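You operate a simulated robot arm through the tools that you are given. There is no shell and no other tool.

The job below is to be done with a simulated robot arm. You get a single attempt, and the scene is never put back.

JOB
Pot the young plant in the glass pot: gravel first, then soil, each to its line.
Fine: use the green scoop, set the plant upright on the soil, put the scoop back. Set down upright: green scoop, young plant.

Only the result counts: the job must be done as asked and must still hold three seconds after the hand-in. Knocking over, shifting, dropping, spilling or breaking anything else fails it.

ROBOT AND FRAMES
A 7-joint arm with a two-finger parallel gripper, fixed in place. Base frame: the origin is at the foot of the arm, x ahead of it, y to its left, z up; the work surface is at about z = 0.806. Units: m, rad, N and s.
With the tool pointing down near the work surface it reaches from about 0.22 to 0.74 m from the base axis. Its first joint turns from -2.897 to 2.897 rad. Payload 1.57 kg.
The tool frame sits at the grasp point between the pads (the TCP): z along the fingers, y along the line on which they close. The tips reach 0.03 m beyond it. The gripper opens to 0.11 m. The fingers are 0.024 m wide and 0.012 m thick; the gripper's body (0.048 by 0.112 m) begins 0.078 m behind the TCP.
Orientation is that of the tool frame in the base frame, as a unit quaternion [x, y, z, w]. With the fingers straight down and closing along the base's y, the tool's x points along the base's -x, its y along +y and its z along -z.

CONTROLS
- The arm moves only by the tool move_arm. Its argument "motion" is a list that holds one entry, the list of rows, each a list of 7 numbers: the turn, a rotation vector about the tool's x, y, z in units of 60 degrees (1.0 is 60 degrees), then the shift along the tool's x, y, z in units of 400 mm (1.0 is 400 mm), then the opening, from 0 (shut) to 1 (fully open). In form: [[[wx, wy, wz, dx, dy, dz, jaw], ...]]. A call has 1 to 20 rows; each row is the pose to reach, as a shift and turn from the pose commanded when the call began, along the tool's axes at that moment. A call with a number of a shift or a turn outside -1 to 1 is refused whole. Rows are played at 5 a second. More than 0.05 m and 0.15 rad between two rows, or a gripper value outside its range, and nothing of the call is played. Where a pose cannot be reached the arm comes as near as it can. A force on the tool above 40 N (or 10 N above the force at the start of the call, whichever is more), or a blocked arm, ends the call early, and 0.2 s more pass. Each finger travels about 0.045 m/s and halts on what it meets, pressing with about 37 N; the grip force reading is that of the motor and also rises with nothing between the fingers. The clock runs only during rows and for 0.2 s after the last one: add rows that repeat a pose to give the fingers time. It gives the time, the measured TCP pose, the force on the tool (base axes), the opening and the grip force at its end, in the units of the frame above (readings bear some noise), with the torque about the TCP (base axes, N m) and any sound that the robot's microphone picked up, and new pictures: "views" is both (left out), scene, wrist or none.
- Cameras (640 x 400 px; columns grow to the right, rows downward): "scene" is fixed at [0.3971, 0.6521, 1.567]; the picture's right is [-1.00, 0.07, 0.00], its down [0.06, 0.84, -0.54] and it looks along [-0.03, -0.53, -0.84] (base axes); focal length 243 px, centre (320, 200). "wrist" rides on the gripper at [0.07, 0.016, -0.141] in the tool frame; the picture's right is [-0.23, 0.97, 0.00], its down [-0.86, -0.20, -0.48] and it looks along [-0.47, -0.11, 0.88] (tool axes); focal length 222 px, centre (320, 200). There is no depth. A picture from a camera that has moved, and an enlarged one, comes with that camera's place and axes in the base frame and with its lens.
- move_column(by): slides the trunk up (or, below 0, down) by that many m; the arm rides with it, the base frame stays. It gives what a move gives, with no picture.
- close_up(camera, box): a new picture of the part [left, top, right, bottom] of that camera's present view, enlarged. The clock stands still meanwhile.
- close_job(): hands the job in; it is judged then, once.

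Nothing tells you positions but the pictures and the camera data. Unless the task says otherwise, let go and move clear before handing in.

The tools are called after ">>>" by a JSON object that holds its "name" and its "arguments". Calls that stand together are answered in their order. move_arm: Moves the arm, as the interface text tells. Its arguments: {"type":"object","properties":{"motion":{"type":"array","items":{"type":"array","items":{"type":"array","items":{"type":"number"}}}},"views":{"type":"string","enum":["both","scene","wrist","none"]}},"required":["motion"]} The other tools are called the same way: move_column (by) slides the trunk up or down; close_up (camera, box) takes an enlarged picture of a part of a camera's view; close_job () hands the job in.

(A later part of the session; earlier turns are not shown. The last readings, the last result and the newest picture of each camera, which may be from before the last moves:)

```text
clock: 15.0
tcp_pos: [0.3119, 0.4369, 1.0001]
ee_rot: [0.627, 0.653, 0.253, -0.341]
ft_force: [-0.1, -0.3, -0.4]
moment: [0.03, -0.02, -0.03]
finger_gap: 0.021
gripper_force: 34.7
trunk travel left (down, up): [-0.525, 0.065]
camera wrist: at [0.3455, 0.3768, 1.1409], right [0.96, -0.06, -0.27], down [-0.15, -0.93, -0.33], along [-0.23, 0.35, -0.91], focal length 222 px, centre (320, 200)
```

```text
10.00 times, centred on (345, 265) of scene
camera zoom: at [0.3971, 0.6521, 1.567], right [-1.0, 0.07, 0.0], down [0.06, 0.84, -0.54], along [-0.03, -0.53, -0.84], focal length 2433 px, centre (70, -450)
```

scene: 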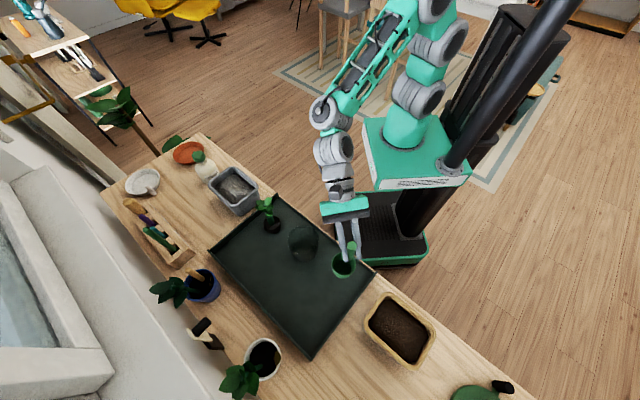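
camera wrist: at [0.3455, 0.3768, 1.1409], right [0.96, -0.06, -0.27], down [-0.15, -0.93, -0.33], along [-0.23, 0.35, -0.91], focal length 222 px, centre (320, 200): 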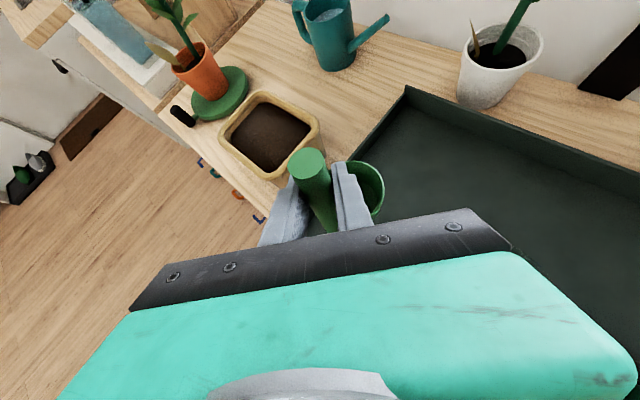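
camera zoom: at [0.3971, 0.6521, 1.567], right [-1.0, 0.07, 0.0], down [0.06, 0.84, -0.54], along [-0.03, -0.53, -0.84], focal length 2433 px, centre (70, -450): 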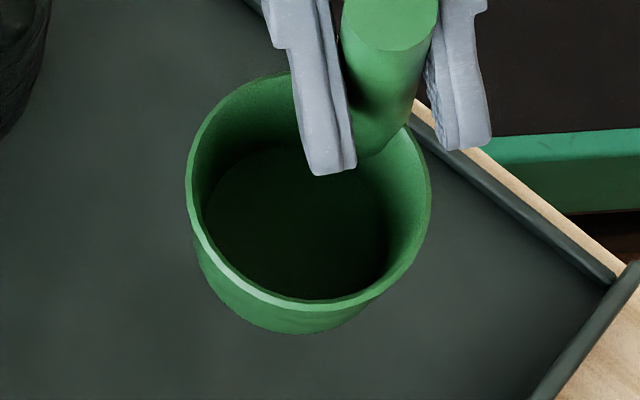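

The cup is level and firmly held. Now I'll raise it and carry it across, above the plant, to a point over the gravel bin.

>>> {"name": "move_arm", "arguments": {"motion": [[[0, 0, 0, 0.0635, -0.0082, -0.0533, 0], [0, 0, 0, 0.127, -0.0164, -0.1067, 0], [0, 0, 0, 0.1905, -0.0246, -0.16, 0], [0, 0, 0, 0.1457, 0.0461, -0.2243, 0], [0, 0, 0, 0.1008, 0.1167, -0.2886, 0], [0, 0, 0, 0.056, 0.1874, -0.3529, 0], [0, 0, 0, 0.0111, 0.258, -0.4172, 0], [0, 0, 0, -0.0337, 0.3287, -0.4815, 0], [0, 0, 0, -0.0785, 0.3993, -0.5457, 0], [0, 0, 0, -0.1234, 0.47, -0.61, 0], [0, 0, 0, -0.1682, 0.5406, -0.6743, 0], [0, 0, 0, -0.2131, 0.6113, -0.7386, 0], [0, 0, 0, -0.2579, 0.6819, -0.8029, 0], [0, 0, 0, -0.3027, 0.7526, -0.8672, 0], [0, 0, 0, -0.3027, 0.7526, -0.8672, 0], [0, 0, 0, -0.3027, 0.7526, -0.8672, 0]]], "views": "both"}}

>>> {"name": "close_up", "arguments": {"camera": "scene", "box": [190, 130, 290, 230]}}

```text
clock: 18.4
tcp_pos: [0.5549, 0.1805, 1.0663]
ee_rot: [0.627, 0.653, 0.252, -0.341]
ft_force: [0.2, -0.5, -0.9]
moment: [-0.02, -0.03, -0.02]
finger_gap: 0.021
gripper_force: 34.3
out of reach, approached as far as the arm can: row 11, 12, 13, 14, 15, 16
trunk travel left (down, up): [-0.525, 0.065]
camera wrist: at [0.5904, 0.12, 1.2071], right [0.96, -0.06, -0.27], down [-0.15, -0.93, -0.33], along [-0.23, 0.35, -0.91], focal length 222 px, centre (320, 200)
```

scene: 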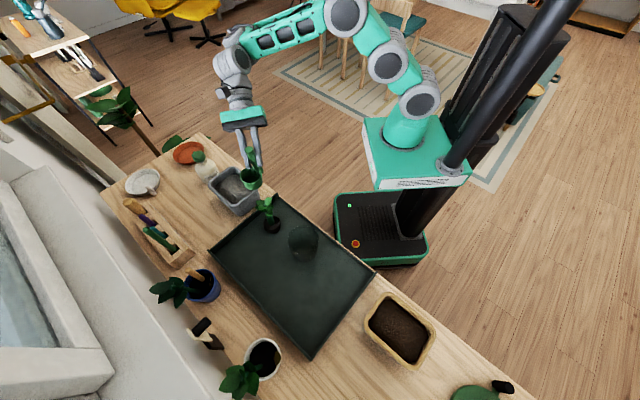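
wrist: 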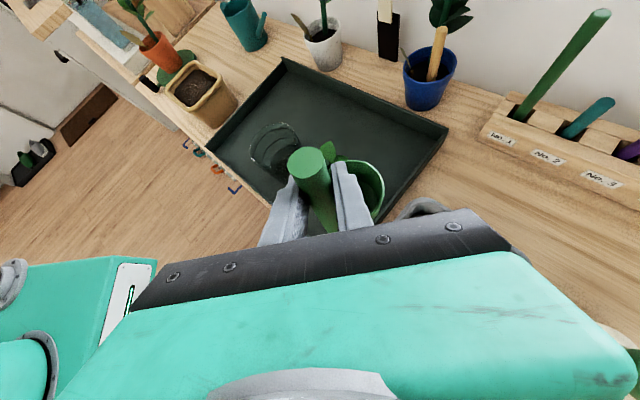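

```text
4.00 times, centred on (240, 180) of scene
camera zoom: at [0.3971, 0.6521, 1.567], right [-1.0, 0.07, 0.0], down [0.06, 0.84, -0.54], along [-0.03, -0.53, -0.84], focal length 973 px, centre (640, 280)
```

zoom: 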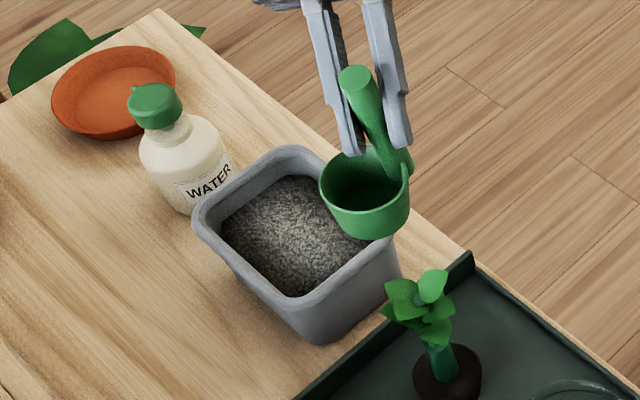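

The arm ran out of reach at this yaw, stopping at (0.555, 0.18, 1.066). Swinging the hand toward the robot side, a yaw of −43° about the vertical, should recover the arm shape that worked at the tray.

>>> {"name": "move_arm", "arguments": {"motion": [[[-0.091, 0.0118, 0.0764, 0, 0, 0, 0], [-0.1821, 0.0235, 0.1528, 0, 0, 0, 0], [-0.2731, 0.0353, 0.2293, 0, 0, 0, 0], [-0.3641, 0.0471, 0.3057, 0, 0, 0, 0], [-0.4552, 0.0588, 0.3821, 0, 0, 0, 0], [-0.5462, 0.0706, 0.4585, 0, 0, 0, 0], [-0.5462, 0.0706, 0.4585, 0, 0, 0, 0]]], "views": "both"}}

```text
clock: 20.0
tcp_pos: [0.5542, 0.1795, 1.069]
ee_rot: [0.823, 0.378, 0.36, -0.226]
ft_force: [-0.4, -0.8, -0.6]
moment: [0.0, -0.01, 0.01]
finger_gap: 0.0209
gripper_force: 34.6
trunk travel left (down, up): [-0.525, 0.065]
camera wrist: at [0.5379, 0.1125, 1.2098], right [0.66, -0.7, -0.27], down [-0.75, -0.58, -0.33], along [0.07, 0.42, -0.91], focal length 222 px, centre (320, 200)
```

scene: 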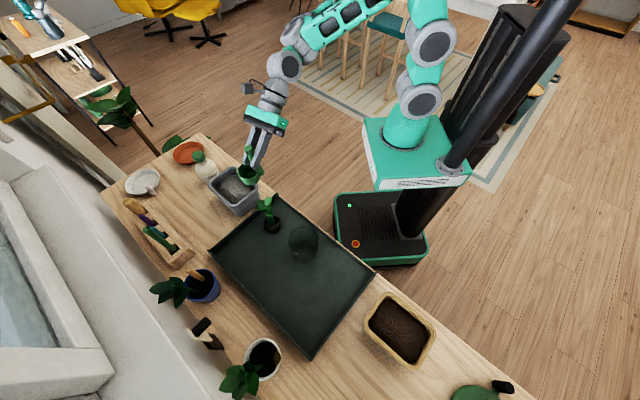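
wrist: 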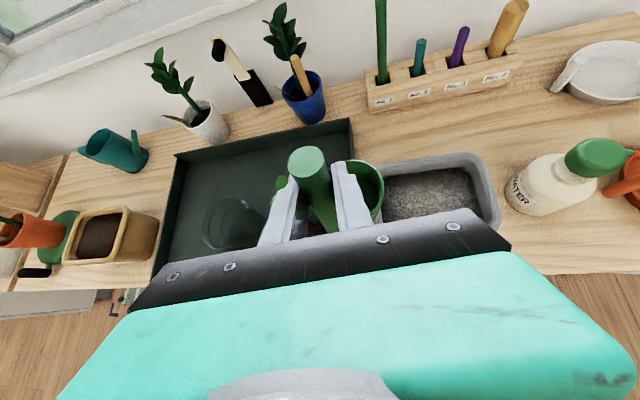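

That worked; the arm is comfortable with this yaw. Now I'll move so the cup is right over the centre of the gravel bin.

>>> {"name": "move_arm", "arguments": {"motion": [[[0, 0, 0, -0.0019, 0.0814, 0.0216, 0], [0, 0, 0, -0.0039, 0.1629, 0.0432, 0], [0, 0, 0, -0.0058, 0.2443, 0.0648, 0], [0, 0, 0, -0.0058, 0.2443, 0.0648, 0]]], "views": "both"}}

>>> {"name": "close_up", "arguments": {"camera": "scene", "box": [195, 145, 275, 225]}}

>>> {"name": "close_up", "arguments": {"camera": "wrist", "box": [240, 120, 440, 260]}}

```text
clock: 21.0
tcp_pos: [0.6394, 0.136, 1.0428]
ee_rot: [0.823, 0.378, 0.36, -0.226]
ft_force: [-0.7, 0.4, -0.2]
moment: [0.02, 0.02, 0.01]
finger_gap: 0.0208
gripper_force: 34.5
trunk travel left (down, up): [-0.525, 0.065]
camera wrist: at [0.6234, 0.0682, 1.1832], right [0.66, -0.7, -0.27], down [-0.75, -0.58, -0.33], along [0.07, 0.42, -0.91], focal length 222 px, centre (320, 200)
```

scene: 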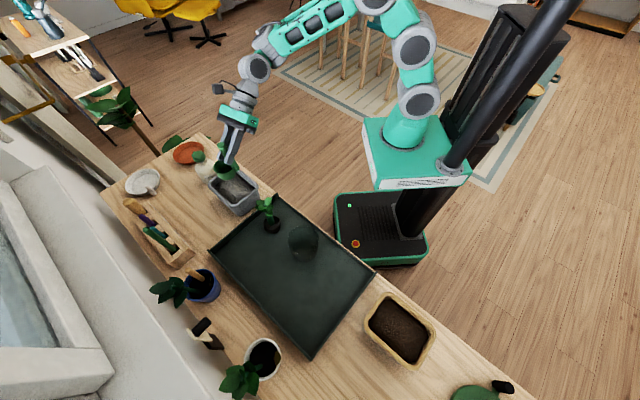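
wrist: 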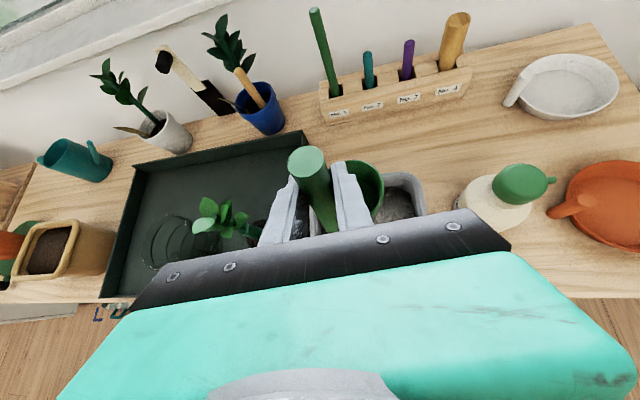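

```text
5.00 times, centred on (235, 185) of scene
camera zoom: at [0.3971, 0.6521, 1.567], right [-1.0, 0.07, 0.0], down [0.06, 0.84, -0.54], along [-0.03, -0.53, -0.84], focal length 1217 px, centre (745, 275)
```

zoom: 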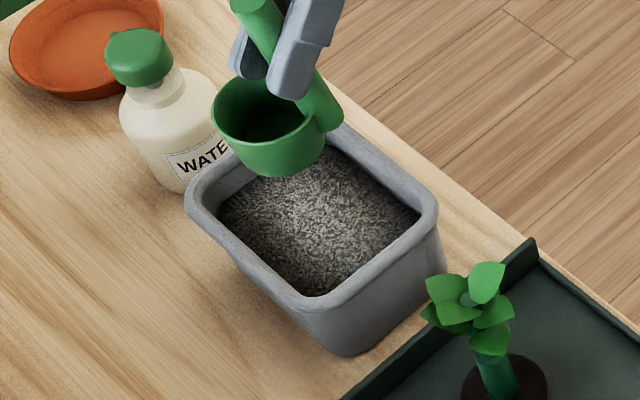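

```text
2.86 times, centred on (340, 190) of wrist
camera zoom: at [0.6234, 0.0682, 1.1832], right [0.66, -0.7, -0.27], down [-0.75, -0.58, -0.33], along [0.07, 0.42, -0.91], focal length 635 px, centre (263, 229)
```

zoom: 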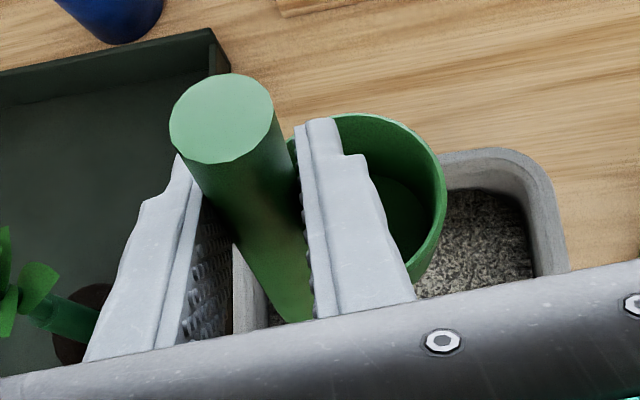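

>>> {"name": "close_up", "arguments": {"camera": "scene", "box": [205, 150, 245, 190]}}

```text
10.00 times, centred on (225, 170) of scene
camera zoom: at [0.3971, 0.6521, 1.567], right [-1.0, 0.07, 0.0], down [0.06, 0.84, -0.54], along [-0.03, -0.53, -0.84], focal length 2433 px, centre (1270, 500)
```

zoom: 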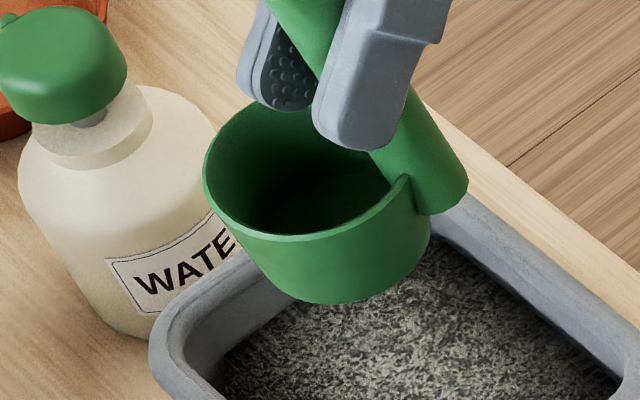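

>>> {"name": "close_up", "arguments": {"camera": "scene", "box": [205, 135, 253, 183]}}

```text
8.33 times, centred on (229, 159) of scene
camera zoom: at [0.3971, 0.6521, 1.567], right [-1.0, 0.07, 0.0], down [0.06, 0.84, -0.54], along [-0.03, -0.53, -0.84], focal length 2028 px, centre (1078, 542)
```

zoom: 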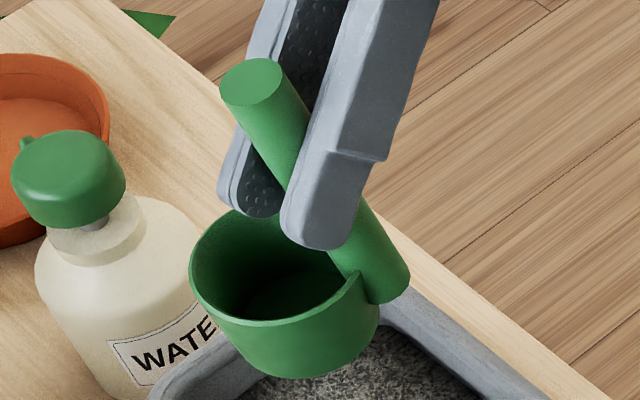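

The cup is level and centred over the gravel. I'll tip it forward about 35° around its mouth and lower it to just above the gravel surface.

>>> {"name": "move_arm", "arguments": {"motion": [[[-0.0088, -0.1161, 0.0074, 0.0115, 0, 0.0138, 0], [-0.0176, -0.2322, 0.0148, 0.0231, 0, 0.0275, 0], [-0.0264, -0.3483, 0.0221, 0.0346, 0, 0.0413, 0], [-0.0352, -0.4644, 0.0295, 0.0462, 0, 0.055, 0], [-0.044, -0.5805, 0.0369, 0.0577, 0, 0.0688, 0], [-0.044, -0.5805, 0.0369, -0.0238, 0.0106, 0.1372, 0], [-0.044, -0.5805, 0.0369, -0.1052, 0.0211, 0.2055, 0], [-0.044, -0.5805, 0.0369, -0.1052, 0.0211, 0.2055, 0]]], "views": "both"}}

>>> {"name": "close_up", "arguments": {"camera": "scene", "box": [205, 145, 261, 201]}}

>>> {"name": "close_up", "arguments": {"camera": "wrist", "box": [240, 120, 440, 260]}}

```text
clock: 22.8
tcp_pos: [0.6634, 0.1639, 0.9557]
ee_rot: [0.904, 0.404, 0.102, -0.09]
ft_force: [-0.1, -0.6, -1.0]
moment: [0.03, -0.01, -0.02]
finger_gap: 0.021
gripper_force: 34.0
trunk travel left (down, up): [-0.525, 0.065]
camera wrist: at [0.7046, 0.1687, 1.1086], right [0.58, -0.8, -0.14], down [-0.76, -0.6, 0.26], along [-0.29, -0.05, -0.96], focal length 222 px, centre (320, 200)
```

scene: 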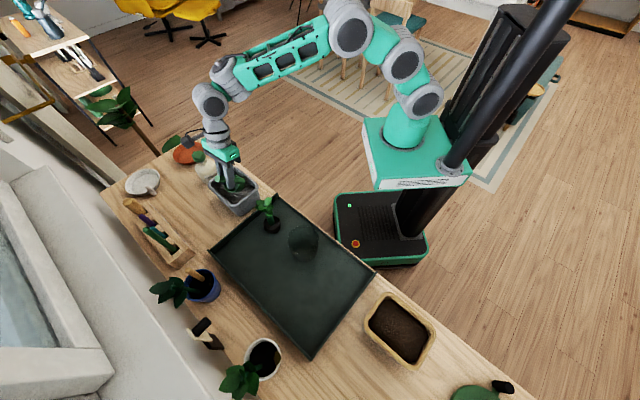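
wrist: 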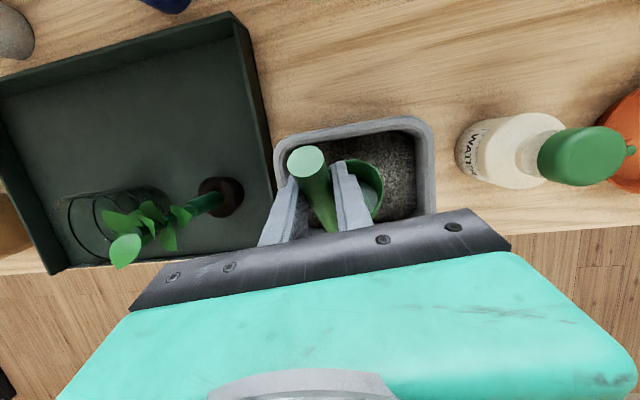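

```text
7.14 times, centred on (233, 173) of scene
camera zoom: at [0.3971, 0.6521, 1.567], right [-1.0, 0.07, 0.0], down [0.06, 0.84, -0.54], along [-0.03, -0.53, -0.84], focal length 1738 px, centre (941, 393)
```

zoom: 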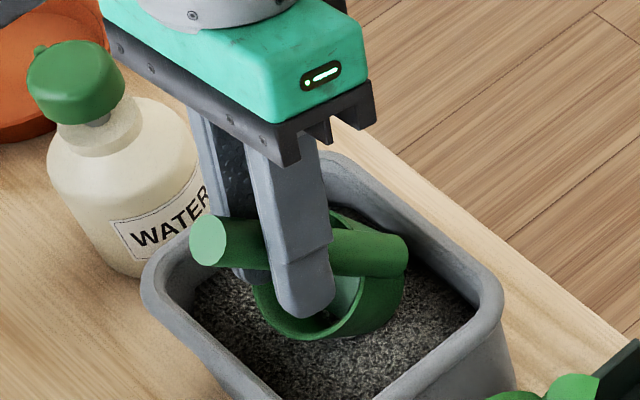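

```text
2.86 times, centred on (340, 190) of wrist
camera zoom: at [0.7046, 0.1687, 1.1086], right [0.58, -0.8, -0.14], down [-0.76, -0.6, 0.26], along [-0.29, -0.05, -0.96], focal length 635 px, centre (263, 229)
```

zoom: 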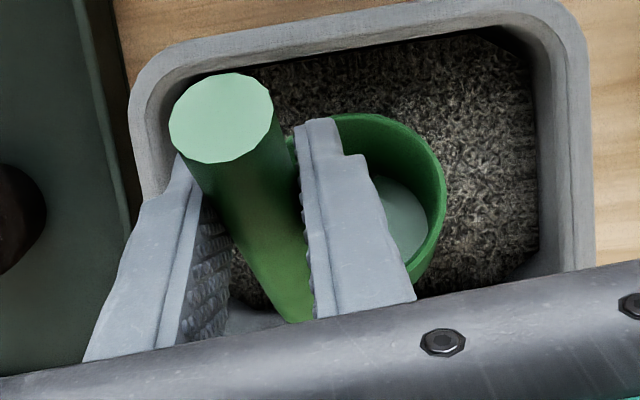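

The cup is over the gravel with its lip just at the surface. I'll lower it 3 cm first and read the force.

>>> {"name": "move_arm", "arguments": {"motion": [[[0, 0, 0, -0.0064, 0.002, 0.0241, 0], [0, 0, 0, -0.0128, 0.0041, 0.0482, 0], [0, 0, 0, -0.0191, 0.0061, 0.0723, 0], [0, 0, 0, -0.0191, 0.0061, 0.0723, 0]]], "views": "scene"}}

>>> {"name": "close_up", "arguments": {"camera": "scene", "box": [205, 145, 261, 201]}}

>>> {"name": "close_up", "arguments": {"camera": "wrist", "box": [240, 120, 440, 260]}}

```text
clock: 23.8
tcp_pos: [0.6629, 0.1651, 0.9259]
ee_rot: [0.905, 0.403, 0.101, -0.091]
ft_force: [0.0, -0.2, -2.1]
moment: [0.01, -0.02, 0.04]
finger_gap: 0.0211
gripper_force: 33.9
trunk travel left (down, up): [-0.525, 0.065]
```

scene: 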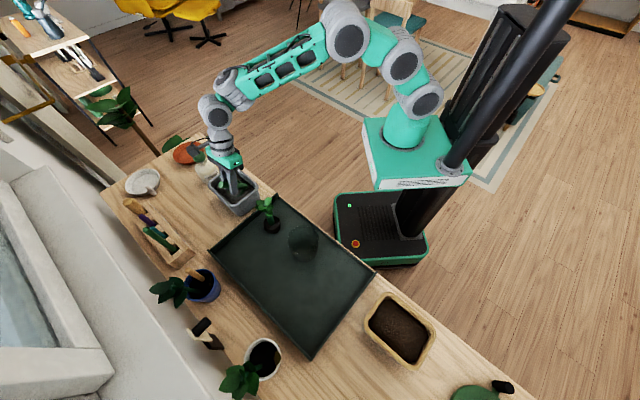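

```text
7.14 times, centred on (233, 173) of scene
camera zoom: at [0.3971, 0.6521, 1.567], right [-1.0, 0.07, 0.0], down [0.06, 0.84, -0.54], along [-0.03, -0.53, -0.84], focal length 1738 px, centre (941, 393)
```

zoom: 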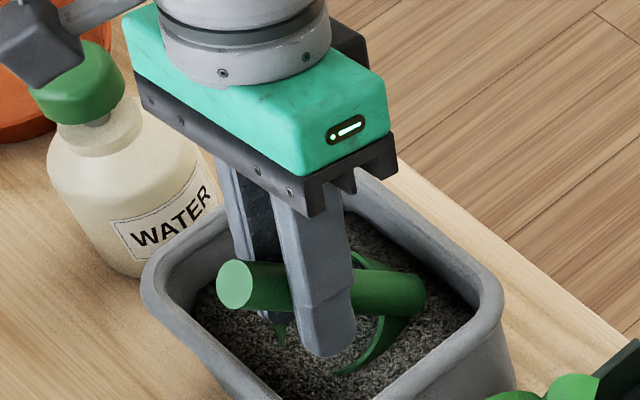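

```text
2.86 times, centred on (340, 190) of wrist
camera zoom: at [0.7038, 0.1696, 1.078], right [0.58, -0.8, -0.14], down [-0.76, -0.6, 0.26], along [-0.29, -0.05, -0.96], focal length 635 px, centre (263, 229)
```

zoom: 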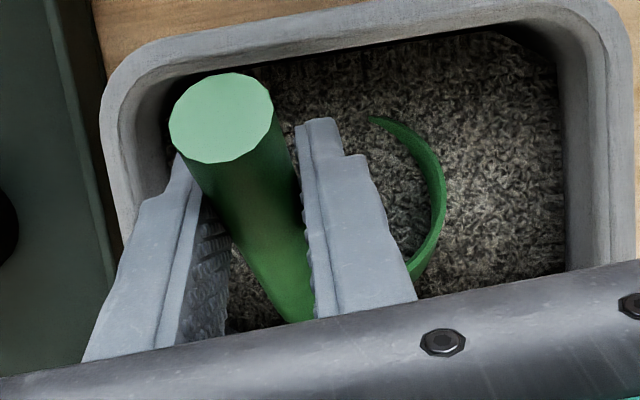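

The gravel offers almost no resistance (it flows through freely). I'll level the cup with its rim just under the surface, then check.

>>> {"name": "move_arm", "arguments": {"motion": [[[0.0088, 0.1161, -0.0074, -0.019, 0.0015, 0.0016, 0], [0.0176, 0.2322, -0.0148, -0.0379, 0.003, 0.0032, 0], [0.0264, 0.3483, -0.0221, -0.0569, 0.0045, 0.0048, 0], [0.0352, 0.4644, -0.0295, -0.0758, 0.006, 0.0064, 0], [0.044, 0.5805, -0.0369, -0.0948, 0.0075, 0.008, 0], [0.044, 0.5805, -0.0369, -0.0948, 0.0075, 0.008, 0], [0.044, 0.5805, -0.0369, -0.0948, 0.0075, 0.008, 0]]], "views": "scene"}}

>>> {"name": "close_up", "arguments": {"camera": "scene", "box": [205, 145, 261, 201]}}

>>> {"name": "close_up", "arguments": {"camera": "wrist", "box": [240, 120, 440, 260]}}

```text
clock: 25.4
tcp_pos: [0.6398, 0.1362, 0.9135]
ee_rot: [0.822, 0.378, 0.36, -0.227]
ft_force: [0.6, -0.6, -1.9]
moment: [0.0, 0.01, 0.02]
finger_gap: 0.0218
gripper_force: 34.3
trunk travel left (down, up): [-0.525, 0.065]
```

scene: 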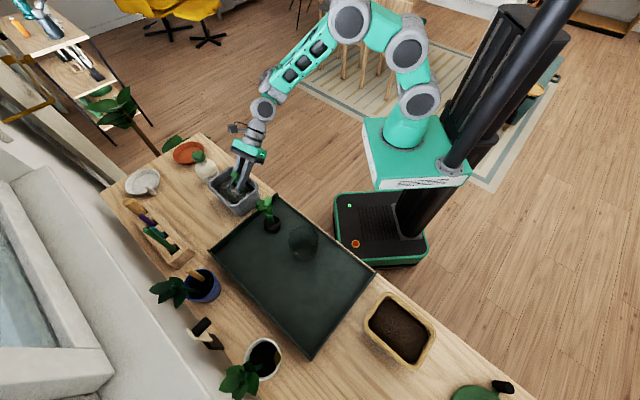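

```text
7.14 times, centred on (233, 173) of scene
camera zoom: at [0.3971, 0.6521, 1.567], right [-1.0, 0.07, 0.0], down [0.06, 0.84, -0.54], along [-0.03, -0.53, -0.84], focal length 1738 px, centre (941, 393)
```

zoom: 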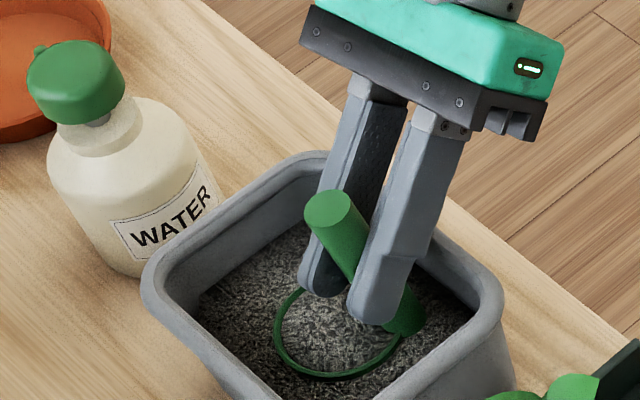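

```text
2.86 times, centred on (340, 190) of wrist
camera zoom: at [0.6246, 0.0687, 1.054], right [0.66, -0.7, -0.27], down [-0.75, -0.58, -0.33], along [0.07, 0.42, -0.91], focal length 635 px, centre (263, 229)
```

zoom: 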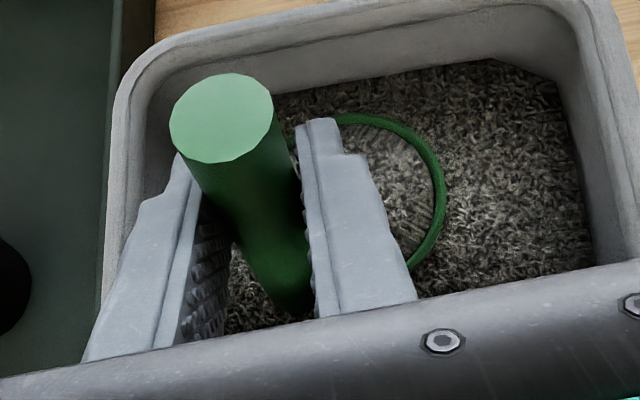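

The rim ring sits just at the gravel surface with gravel inside. I'll go 4 mm deeper, then lift slowly straight up.

>>> {"name": "move_arm", "arguments": {"motion": [[[0, 0, 0, -0.0076, 0.001, 0.0064, 0], [0, 0, 0, -0.0076, 0.001, 0.0064, 0], [0, 0, 0, 0.0305, -0.0039, -0.0256, 0], [0, 0, 0, 0.0686, -0.0088, -0.0576, 0], [0, 0, 0, 0.1067, -0.0137, -0.0896, 0], [0, 0, 0, 0.1448, -0.0187, -0.1216, 0], [0, 0, 0, 0.1829, -0.0236, -0.1535, 0], [0, 0, 0, 0.1829, -0.0236, -0.1535, 0]]], "views": "both"}}

>>> {"name": "close_up", "arguments": {"camera": "scene", "box": [205, 145, 261, 201]}}

>>> {"name": "close_up", "arguments": {"camera": "wrist", "box": [240, 120, 440, 260]}}

```text
clock: 27.2
tcp_pos: [0.6401, 0.1394, 1.0087]
ee_rot: [0.823, 0.378, 0.359, -0.226]
ft_force: [-0.5, 0.5, -1.1]
moment: [-0.02, 0.01, 0.02]
finger_gap: 0.0212
gripper_force: 34.9
trunk travel left (down, up): [-0.525, 0.065]
camera wrist: at [0.6247, 0.0695, 1.1491], right [0.66, -0.7, -0.27], down [-0.75, -0.58, -0.33], along [0.07, 0.42, -0.91], focal length 222 px, centre (320, 200)
```

scene: 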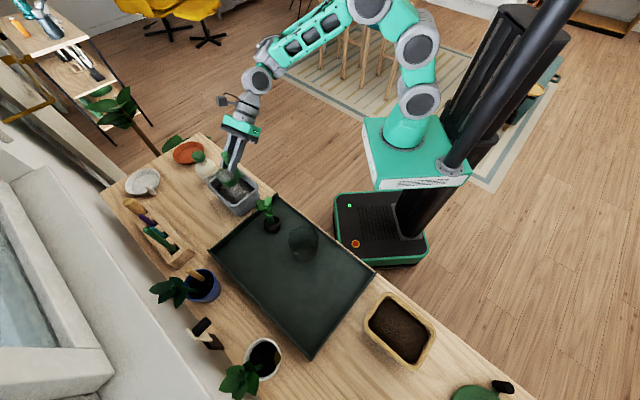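
wrist: 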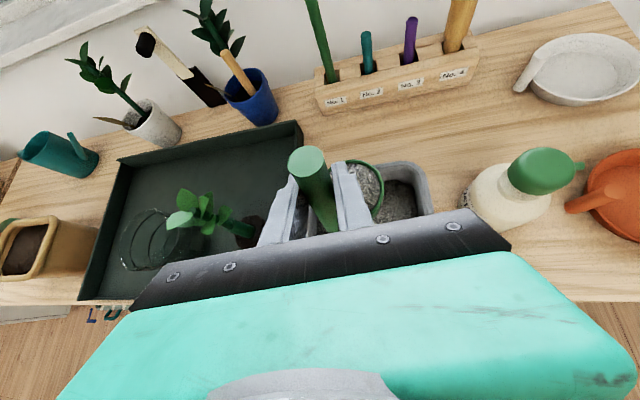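

```text
7.14 times, centred on (233, 173) of scene
camera zoom: at [0.3971, 0.6521, 1.567], right [-1.0, 0.07, 0.0], down [0.06, 0.84, -0.54], along [-0.03, -0.53, -0.84], focal length 1738 px, centre (941, 393)
```

zoom: 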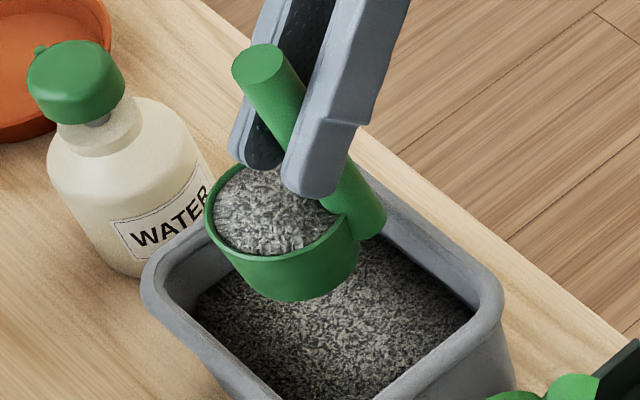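

```text
2.86 times, centred on (340, 190) of wrist
camera zoom: at [0.6247, 0.0695, 1.1491], right [0.66, -0.7, -0.27], down [-0.75, -0.58, -0.33], along [0.07, 0.42, -0.91], focal length 635 px, centre (263, 229)
```

zoom: 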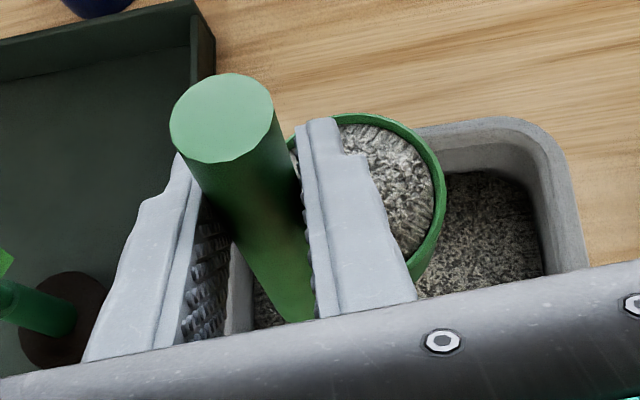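

The cup came up full of gravel and level. I'll lift it gently and carry it level to above the pot, yawing the hand along the way.

>>> {"name": "move_arm", "arguments": {"motion": [[[0, 0, 0, 0.0524, -0.0068, -0.044, 0], [0, 0, 0, 0.1048, -0.0136, -0.088, 0], [0, 0, 0, 0.1572, -0.0203, -0.1319, 0], [0, 0, 0, 0.2096, -0.0271, -0.1759, 0], [0.0356, -0.0046, -0.0299, 0.2083, -0.1043, -0.1655, 0], [0.0711, -0.0092, -0.0597, 0.207, -0.1815, -0.1552, 0], [0.1067, -0.0138, -0.0896, 0.2058, -0.2587, -0.1448, 0], [0.1423, -0.0184, -0.1194, 0.2045, -0.3359, -0.1344, 0], [0.1779, -0.023, -0.1493, 0.2032, -0.4131, -0.1241, 0], [0.2134, -0.0276, -0.1791, 0.2019, -0.4903, -0.1137, 0], [0.249, -0.0322, -0.209, 0.2006, -0.5675, -0.1033, 0], [0.2846, -0.0368, -0.2388, 0.1994, -0.6447, -0.0929, 0], [0.3201, -0.0414, -0.2687, 0.1981, -0.7219, -0.0826, 0], [0.3557, -0.046, -0.2985, 0.1968, -0.7991, -0.0722, 0], [0.3557, -0.046, -0.2985, 0.1968, -0.7991, -0.0722, 0]]], "views": "both"}}

>>> {"name": "close_up", "arguments": {"camera": "scene", "box": [270, 190, 350, 270]}}

```text
clock: 30.4
tcp_pos: [0.4121, 0.3513, 1.1182]
ee_rot: [0.706, 0.566, 0.295, -0.306]
ft_force: [-0.5, -0.3, -1.7]
moment: [0.03, -0.02, -0.02]
finger_gap: 0.0212
gripper_force: 34.7
trunk travel left (down, up): [-0.525, 0.065]
camera wrist: at [0.4302, 0.284, 1.2598], right [0.91, -0.31, -0.27], down [-0.39, -0.86, -0.33], along [-0.13, 0.4, -0.91], focal length 222 px, centre (320, 200)
```

scene: 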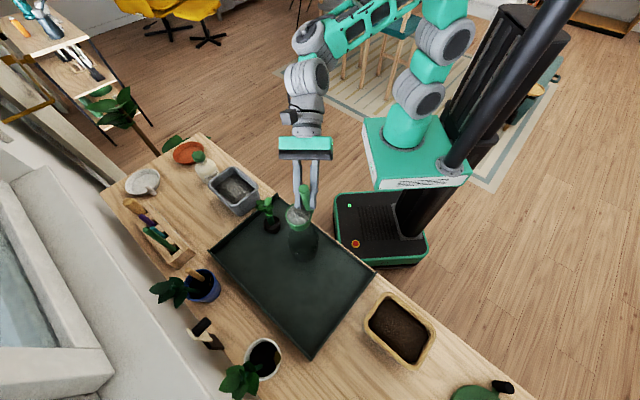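
wrist: 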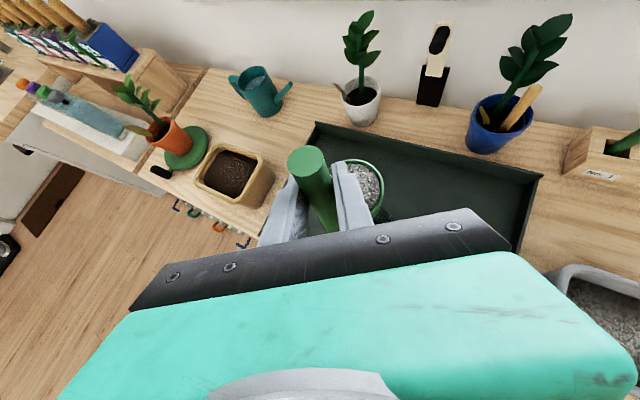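

```text
5.00 times, centred on (310, 230) of scene
camera zoom: at [0.3971, 0.6521, 1.567], right [-1.0, 0.07, 0.0], down [0.06, 0.84, -0.54], along [-0.03, -0.53, -0.84], focal length 1217 px, centre (370, 50)
```

zoom: 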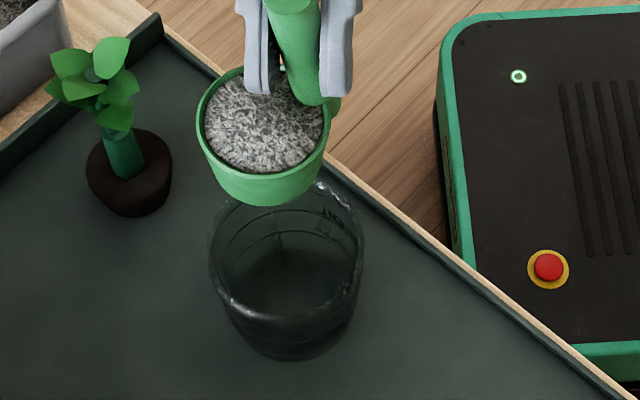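

Gravel is level and above the pot. Before pouring, I'll test how far I can yaw the hand here (so the pour tips sideways rather than outward), keeping the cup level.

>>> {"name": "move_arm", "arguments": {"motion": [[[0.0907, -0.0117, -0.0762, 0, 0, 0, 0], [0.1815, -0.0235, -0.1523, 0, 0, 0, 0], [0.2722, -0.0352, -0.2285, 0, 0, 0, 0], [0.363, -0.0469, -0.3046, 0, 0, 0, 0], [0.4537, -0.0586, -0.3808, 0, 0, 0, 0], [0.5445, -0.0704, -0.457, 0, 0, 0, 0], [0.6352, -0.0821, -0.5331, 0, 0, 0, 0], [0.6352, -0.0821, -0.5331, 0, 0, 0, 0]]], "views": "scene"}}

```text
clock: 32.2
tcp_pos: [0.3998, 0.346, 1.1001]
ee_rot: [0.476, 0.77, 0.176, -0.386]
ft_force: [0.8, 0.2, -1.0]
moment: [-0.01, -0.04, 0.02]
finger_gap: 0.0215
gripper_force: 34.5
out of reach, approached as far as the arm can: row 6, 7, 8
trunk travel left (down, up): [-0.525, 0.065]
```

scene: 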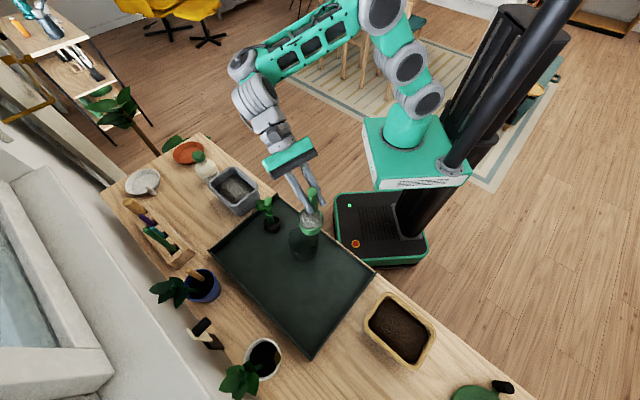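

The yaw is fine up to about p≈116°. I'll use about 108° and pour sideways about the handle–cup axis, so the hand swings toward the robot side. First I'll place the cup's lip over the pot while still level.

>>> {"name": "move_arm", "arguments": {"motion": [[[-0.0699, 0.009, 0.0587, -0.0307, 0.0485, -0.044, 0], [-0.1397, 0.0181, 0.1173, -0.0614, 0.0971, -0.0881, 0], [-0.1397, 0.0181, 0.1173, -0.1141, 0.1039, -0.0439, 0], [-0.1397, 0.0181, 0.1173, -0.1669, 0.1107, 0.0004, 0], [-0.1397, 0.0181, 0.1173, -0.2196, 0.1175, 0.0446, 0], [-0.1397, 0.0181, 0.1173, -0.2196, 0.1175, 0.0446, 0]]], "views": "scene"}}

>>> {"name": "close_up", "arguments": {"camera": "scene", "box": [260, 190, 340, 270]}}

>>> {"name": "close_up", "arguments": {"camera": "wrist", "box": [220, 100, 440, 240]}}

```text
clock: 33.6
tcp_pos: [0.4547, 0.3303, 1.0177]
ee_rot: [0.547, 0.721, 0.212, -0.368]
ft_force: [-0.7, 0.8, -1.4]
moment: [-0.02, 0.0, -0.05]
finger_gap: 0.0214
gripper_force: 34.7
trunk travel left (down, up): [-0.525, 0.065]
```

scene: 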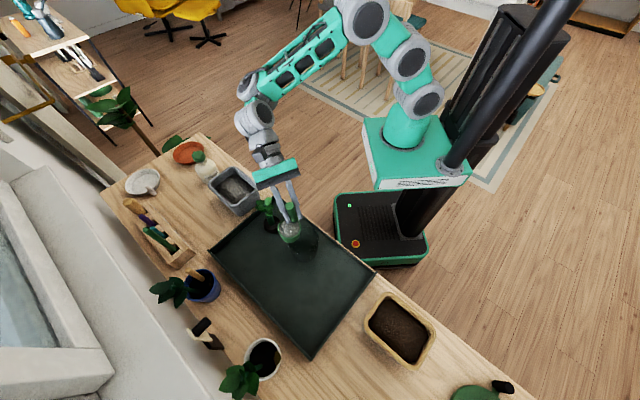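

```text
5.00 times, centred on (300, 230) of scene
camera zoom: at [0.3971, 0.6521, 1.567], right [-1.0, 0.07, 0.0], down [0.06, 0.84, -0.54], along [-0.03, -0.53, -0.84], focal length 1217 px, centre (420, 50)
```

zoom: 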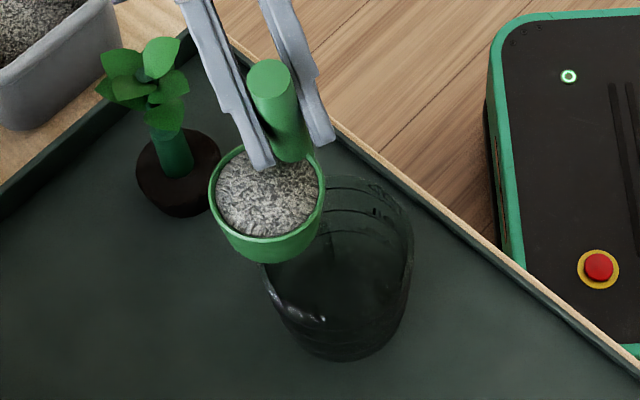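

```text
2.86 times, centred on (330, 170) of wrist
camera zoom: at [0.5025, 0.2787, 1.1592], right [0.95, 0.16, -0.27], down [0.07, -0.94, -0.33], along [-0.3, 0.29, -0.91], focal length 635 px, centre (291, 286)
```

zoom: 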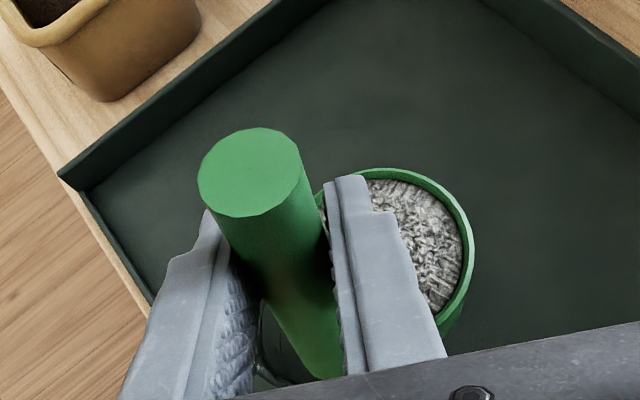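

The lip is over the pot's centre region. Starting the pour: tilt to 30° while keeping the lip fixed above the pot, then check what flows and whether the arm is comfortable.

>>> {"name": "move_arm", "arguments": {"motion": [[[-0.0635, -0.088, -0.0621, 0.0077, -0.0135, 0.0113, 0], [-0.127, -0.1759, -0.1243, 0.0139, -0.0277, 0.0251, 0], [-0.1905, -0.2639, -0.1864, 0.0183, -0.0421, 0.041, 0], [-0.254, -0.3518, -0.2485, 0.0227, -0.0569, 0.0573, 0], [-0.254, -0.3518, -0.2485, 0.0227, -0.0569, 0.0573, 0]]], "views": "scene"}}

>>> {"name": "close_up", "arguments": {"camera": "scene", "box": [260, 190, 340, 270]}}

>>> {"name": "close_up", "arguments": {"camera": "wrist", "box": [220, 100, 440, 240]}}

```text
clock: 34.8
tcp_pos: [0.4244, 0.3449, 1.0104]
ee_rot: [0.523, 0.806, 0.247, -0.125]
ft_force: [-0.8, 0.1, -1.2]
moment: [0.0, 0.0, -0.01]
finger_gap: 0.0211
gripper_force: 34.8
trunk travel left (down, up): [-0.525, 0.065]
```

scene: 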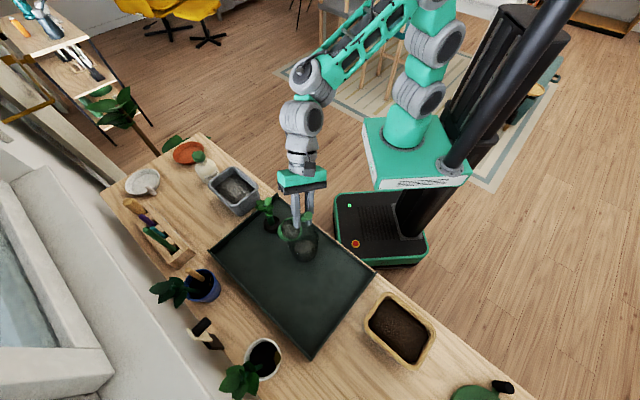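

```text
5.00 times, centred on (300, 230) of scene
camera zoom: at [0.3971, 0.6521, 1.567], right [-1.0, 0.07, 0.0], down [0.06, 0.84, -0.54], along [-0.03, -0.53, -0.84], focal length 1217 px, centre (420, 50)
```

zoom: 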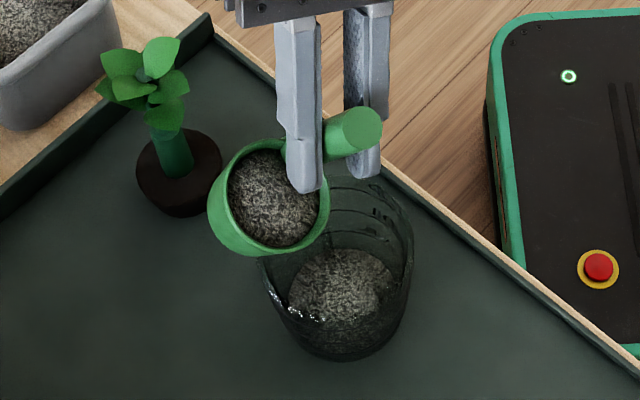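

```text
2.86 times, centred on (330, 170) of wrist
camera zoom: at [0.4017, 0.3301, 1.1672], right [0.98, 0.15, 0.16], down [0.15, -0.99, -0.04], along [0.15, 0.06, -0.99], focal length 635 px, centre (291, 286)
```

zoom: 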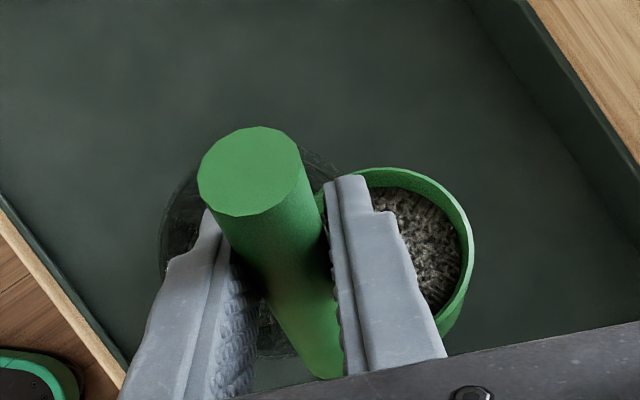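

Gravel is already flowing into the pot. Let me look closely at the level before tilting more.

>>> {"name": "close_up", "arguments": {"camera": "scene", "box": [285, 222, 323, 264]}}

>>> {"name": "close_up", "arguments": {"camera": "scene", "box": [230, 180, 350, 300]}}

```text
9.52 times, centred on (304, 243) of scene
camera zoom: at [0.3971, 0.6521, 1.567], right [-1.0, 0.07, 0.0], down [0.06, 0.84, -0.54], along [-0.03, -0.53, -0.84], focal length 2318 px, centre (472, -210)
```

zoom: 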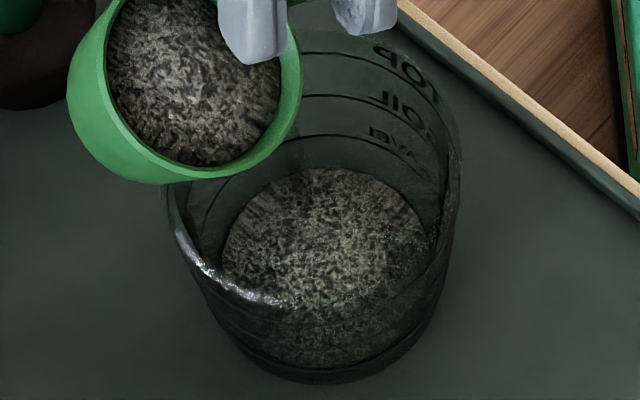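

```text
3.33 times, centred on (290, 240) of scene
camera zoom: at [0.3971, 0.6521, 1.567], right [-1.0, 0.07, 0.0], down [0.06, 0.84, -0.54], along [-0.03, -0.53, -0.84], focal length 811 px, centre (420, 67)
```

zoom: 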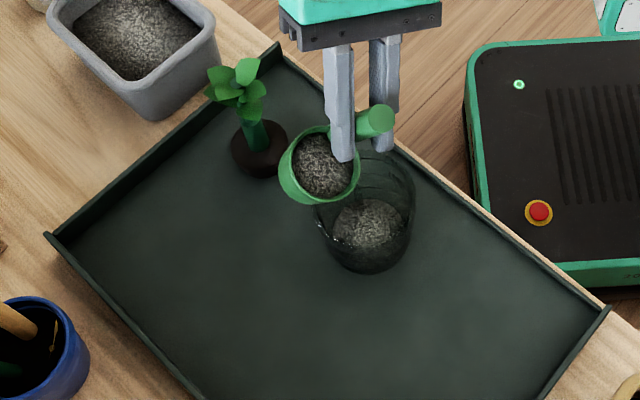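

The jar's rings read TOP / SOIL / GRAVEL, and the gravel is still below its line; nothing has spilled. Continuing the tilt to 45°.

>>> {"name": "move_arm", "arguments": {"motion": [[[-0.0635, -0.088, -0.0621, 0.0119, -0.0166, 0.0113, 0], [-0.127, -0.1759, -0.1243, 0.0234, -0.0331, 0.0229, 0], [-0.127, -0.1759, -0.1243, 0.0234, -0.0331, 0.0229, 0]]], "views": "scene"}}

>>> {"name": "close_up", "arguments": {"camera": "scene", "box": [285, 222, 323, 264]}}

>>> {"name": "close_up", "arguments": {"camera": "wrist", "box": [220, 100, 440, 240]}}

```text
clock: 35.6
tcp_pos: [0.4108, 0.3529, 1.0052]
ee_rot: [0.497, 0.829, 0.257, 0.001]
ft_force: [-0.2, 0.4, -0.9]
moment: [0.0, 0.02, 0.03]
finger_gap: 0.0214
gripper_force: 34.5
trunk travel left (down, up): [-0.525, 0.065]
```

scene: 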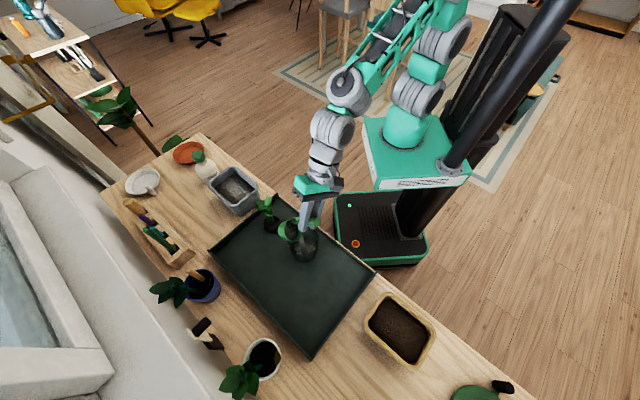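

```text
9.52 times, centred on (304, 243) of scene
camera zoom: at [0.3971, 0.6521, 1.567], right [-1.0, 0.07, 0.0], down [0.06, 0.84, -0.54], along [-0.03, -0.53, -0.84], focal length 2318 px, centre (472, -210)
```

zoom: 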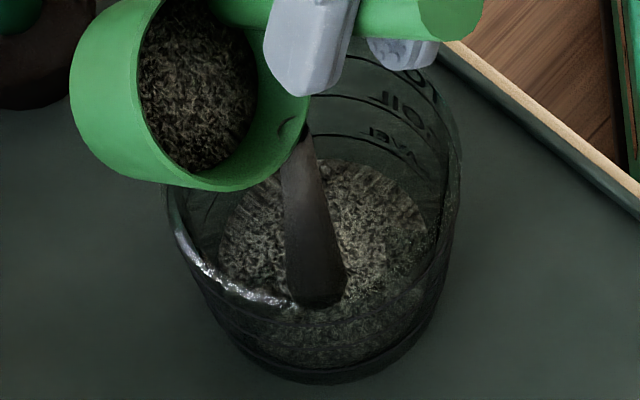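

```text
2.86 times, centred on (330, 170) of wrist
camera zoom: at [0.3503, 0.3572, 1.1509], right [0.92, 0.18, 0.36], down [0.15, -0.98, 0.11], along [0.37, -0.05, -0.93], focal length 635 px, centre (291, 286)
```

zoom: 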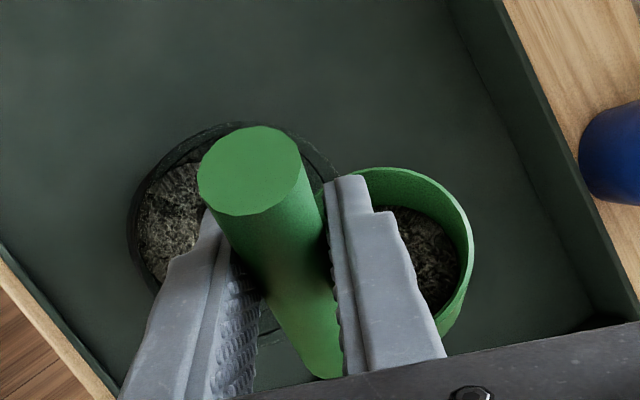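

A stream is running from the lip cleanly into the pot. Continue to 60° and re-check the level.

>>> {"name": "move_arm", "arguments": {"motion": [[[-0.0635, -0.088, -0.0621, 0.0135, -0.0178, 0.0114, 0], [-0.127, -0.1759, -0.1243, 0.026, -0.035, 0.023, 0], [-0.127, -0.1759, -0.1243, 0.026, -0.035, 0.023, 0], [-0.127, -0.1759, -0.1243, 0.026, -0.035, 0.023, 0]]], "views": "scene"}}

>>> {"name": "close_up", "arguments": {"camera": "scene", "box": [285, 222, 323, 264]}}

>>> {"name": "close_up", "arguments": {"camera": "wrist", "box": [220, 100, 440, 240]}}

```text
clock: 36.6
tcp_pos: [0.3954, 0.3615, 0.9941]
ee_rot: [0.463, 0.836, 0.266, 0.127]
ft_force: [-0.4, 0.3, -0.8]
moment: [0.0, 0.03, 0.01]
finger_gap: 0.021
gripper_force: 33.9
trunk travel left (down, up): [-0.525, 0.065]
```

scene: 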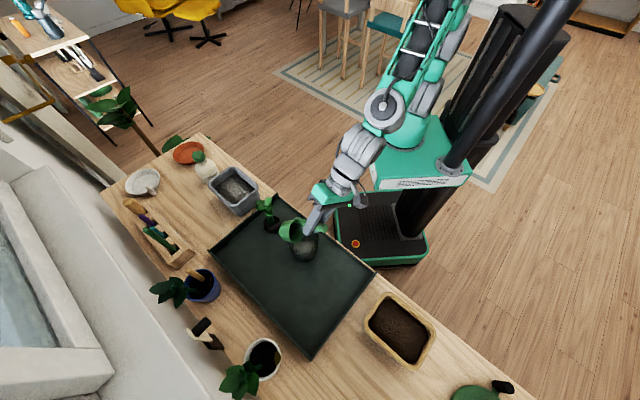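

```text
9.52 times, centred on (304, 243) of scene
camera zoom: at [0.3971, 0.6521, 1.567], right [-1.0, 0.07, 0.0], down [0.06, 0.84, -0.54], along [-0.03, -0.53, -0.84], focal length 2318 px, centre (472, -210)
```

zoom: 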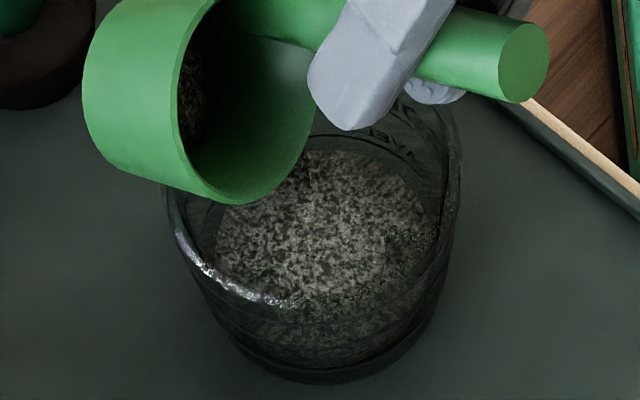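

```text
2.86 times, centred on (330, 170) of wrist
camera zoom: at [0.3036, 0.3814, 1.1211], right [0.81, 0.23, 0.54], down [0.1, -0.96, 0.25], along [0.58, -0.15, -0.8], focal length 635 px, centre (291, 286)
```

zoom: 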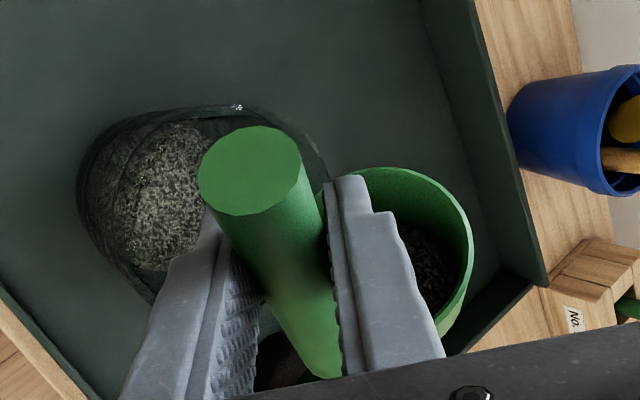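

The level is close to but still under the GRAVEL line, with some gravel left in the cup. Tilting to 75°.

>>> {"name": "move_arm", "arguments": {"motion": [[[-0.0635, -0.088, -0.0621, 0.0105, -0.018, 0.014, 0], [-0.127, -0.1759, -0.1243, 0.0199, -0.0344, 0.0281, 0], [-0.127, -0.1759, -0.1243, 0.0199, -0.0344, 0.0281, 0], [-0.127, -0.1759, -0.1243, 0.0199, -0.0344, 0.0281, 0]]], "views": "scene"}}

>>> {"name": "close_up", "arguments": {"camera": "scene", "box": [285, 222, 323, 264]}}

>>> {"name": "close_up", "arguments": {"camera": "wrist", "box": [220, 100, 440, 240]}}

```text
clock: 37.6
tcp_pos: [0.3863, 0.3644, 0.9763]
ee_rot: [0.42, 0.83, 0.268, 0.25]
ft_force: [0.0, -1.1, -1.2]
moment: [0.01, 0.06, 0.02]
finger_gap: 0.0209
gripper_force: 34.1
trunk travel left (down, up): [-0.525, 0.065]
```

scene: 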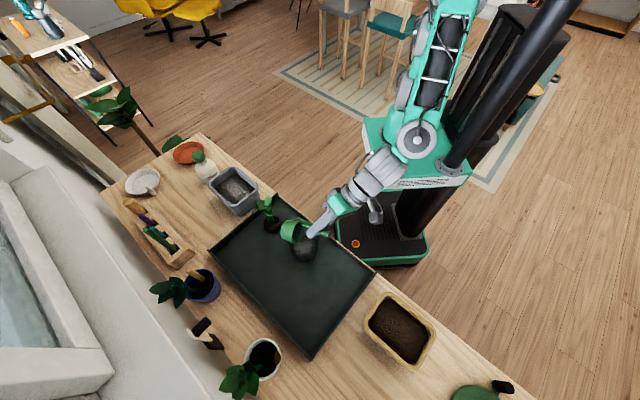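

```text
9.52 times, centred on (304, 243) of scene
camera zoom: at [0.3971, 0.6521, 1.567], right [-1.0, 0.07, 0.0], down [0.06, 0.84, -0.54], along [-0.03, -0.53, -0.84], focal length 2318 px, centre (472, -210)
```

zoom: 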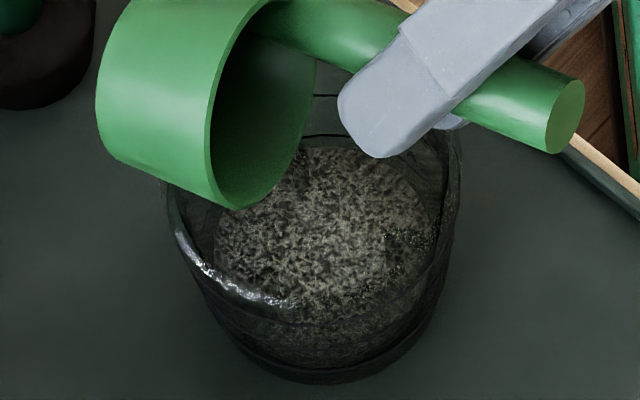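

```text
2.86 times, centred on (330, 170) of wrist
camera zoom: at [0.2675, 0.3983, 1.0768], right [0.67, 0.3, 0.68], down [0.03, -0.92, 0.38], along [0.74, -0.24, -0.62], focal length 635 px, centre (291, 286)
```

zoom: 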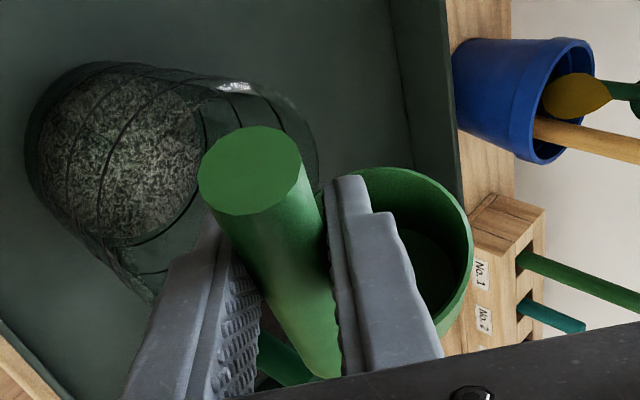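

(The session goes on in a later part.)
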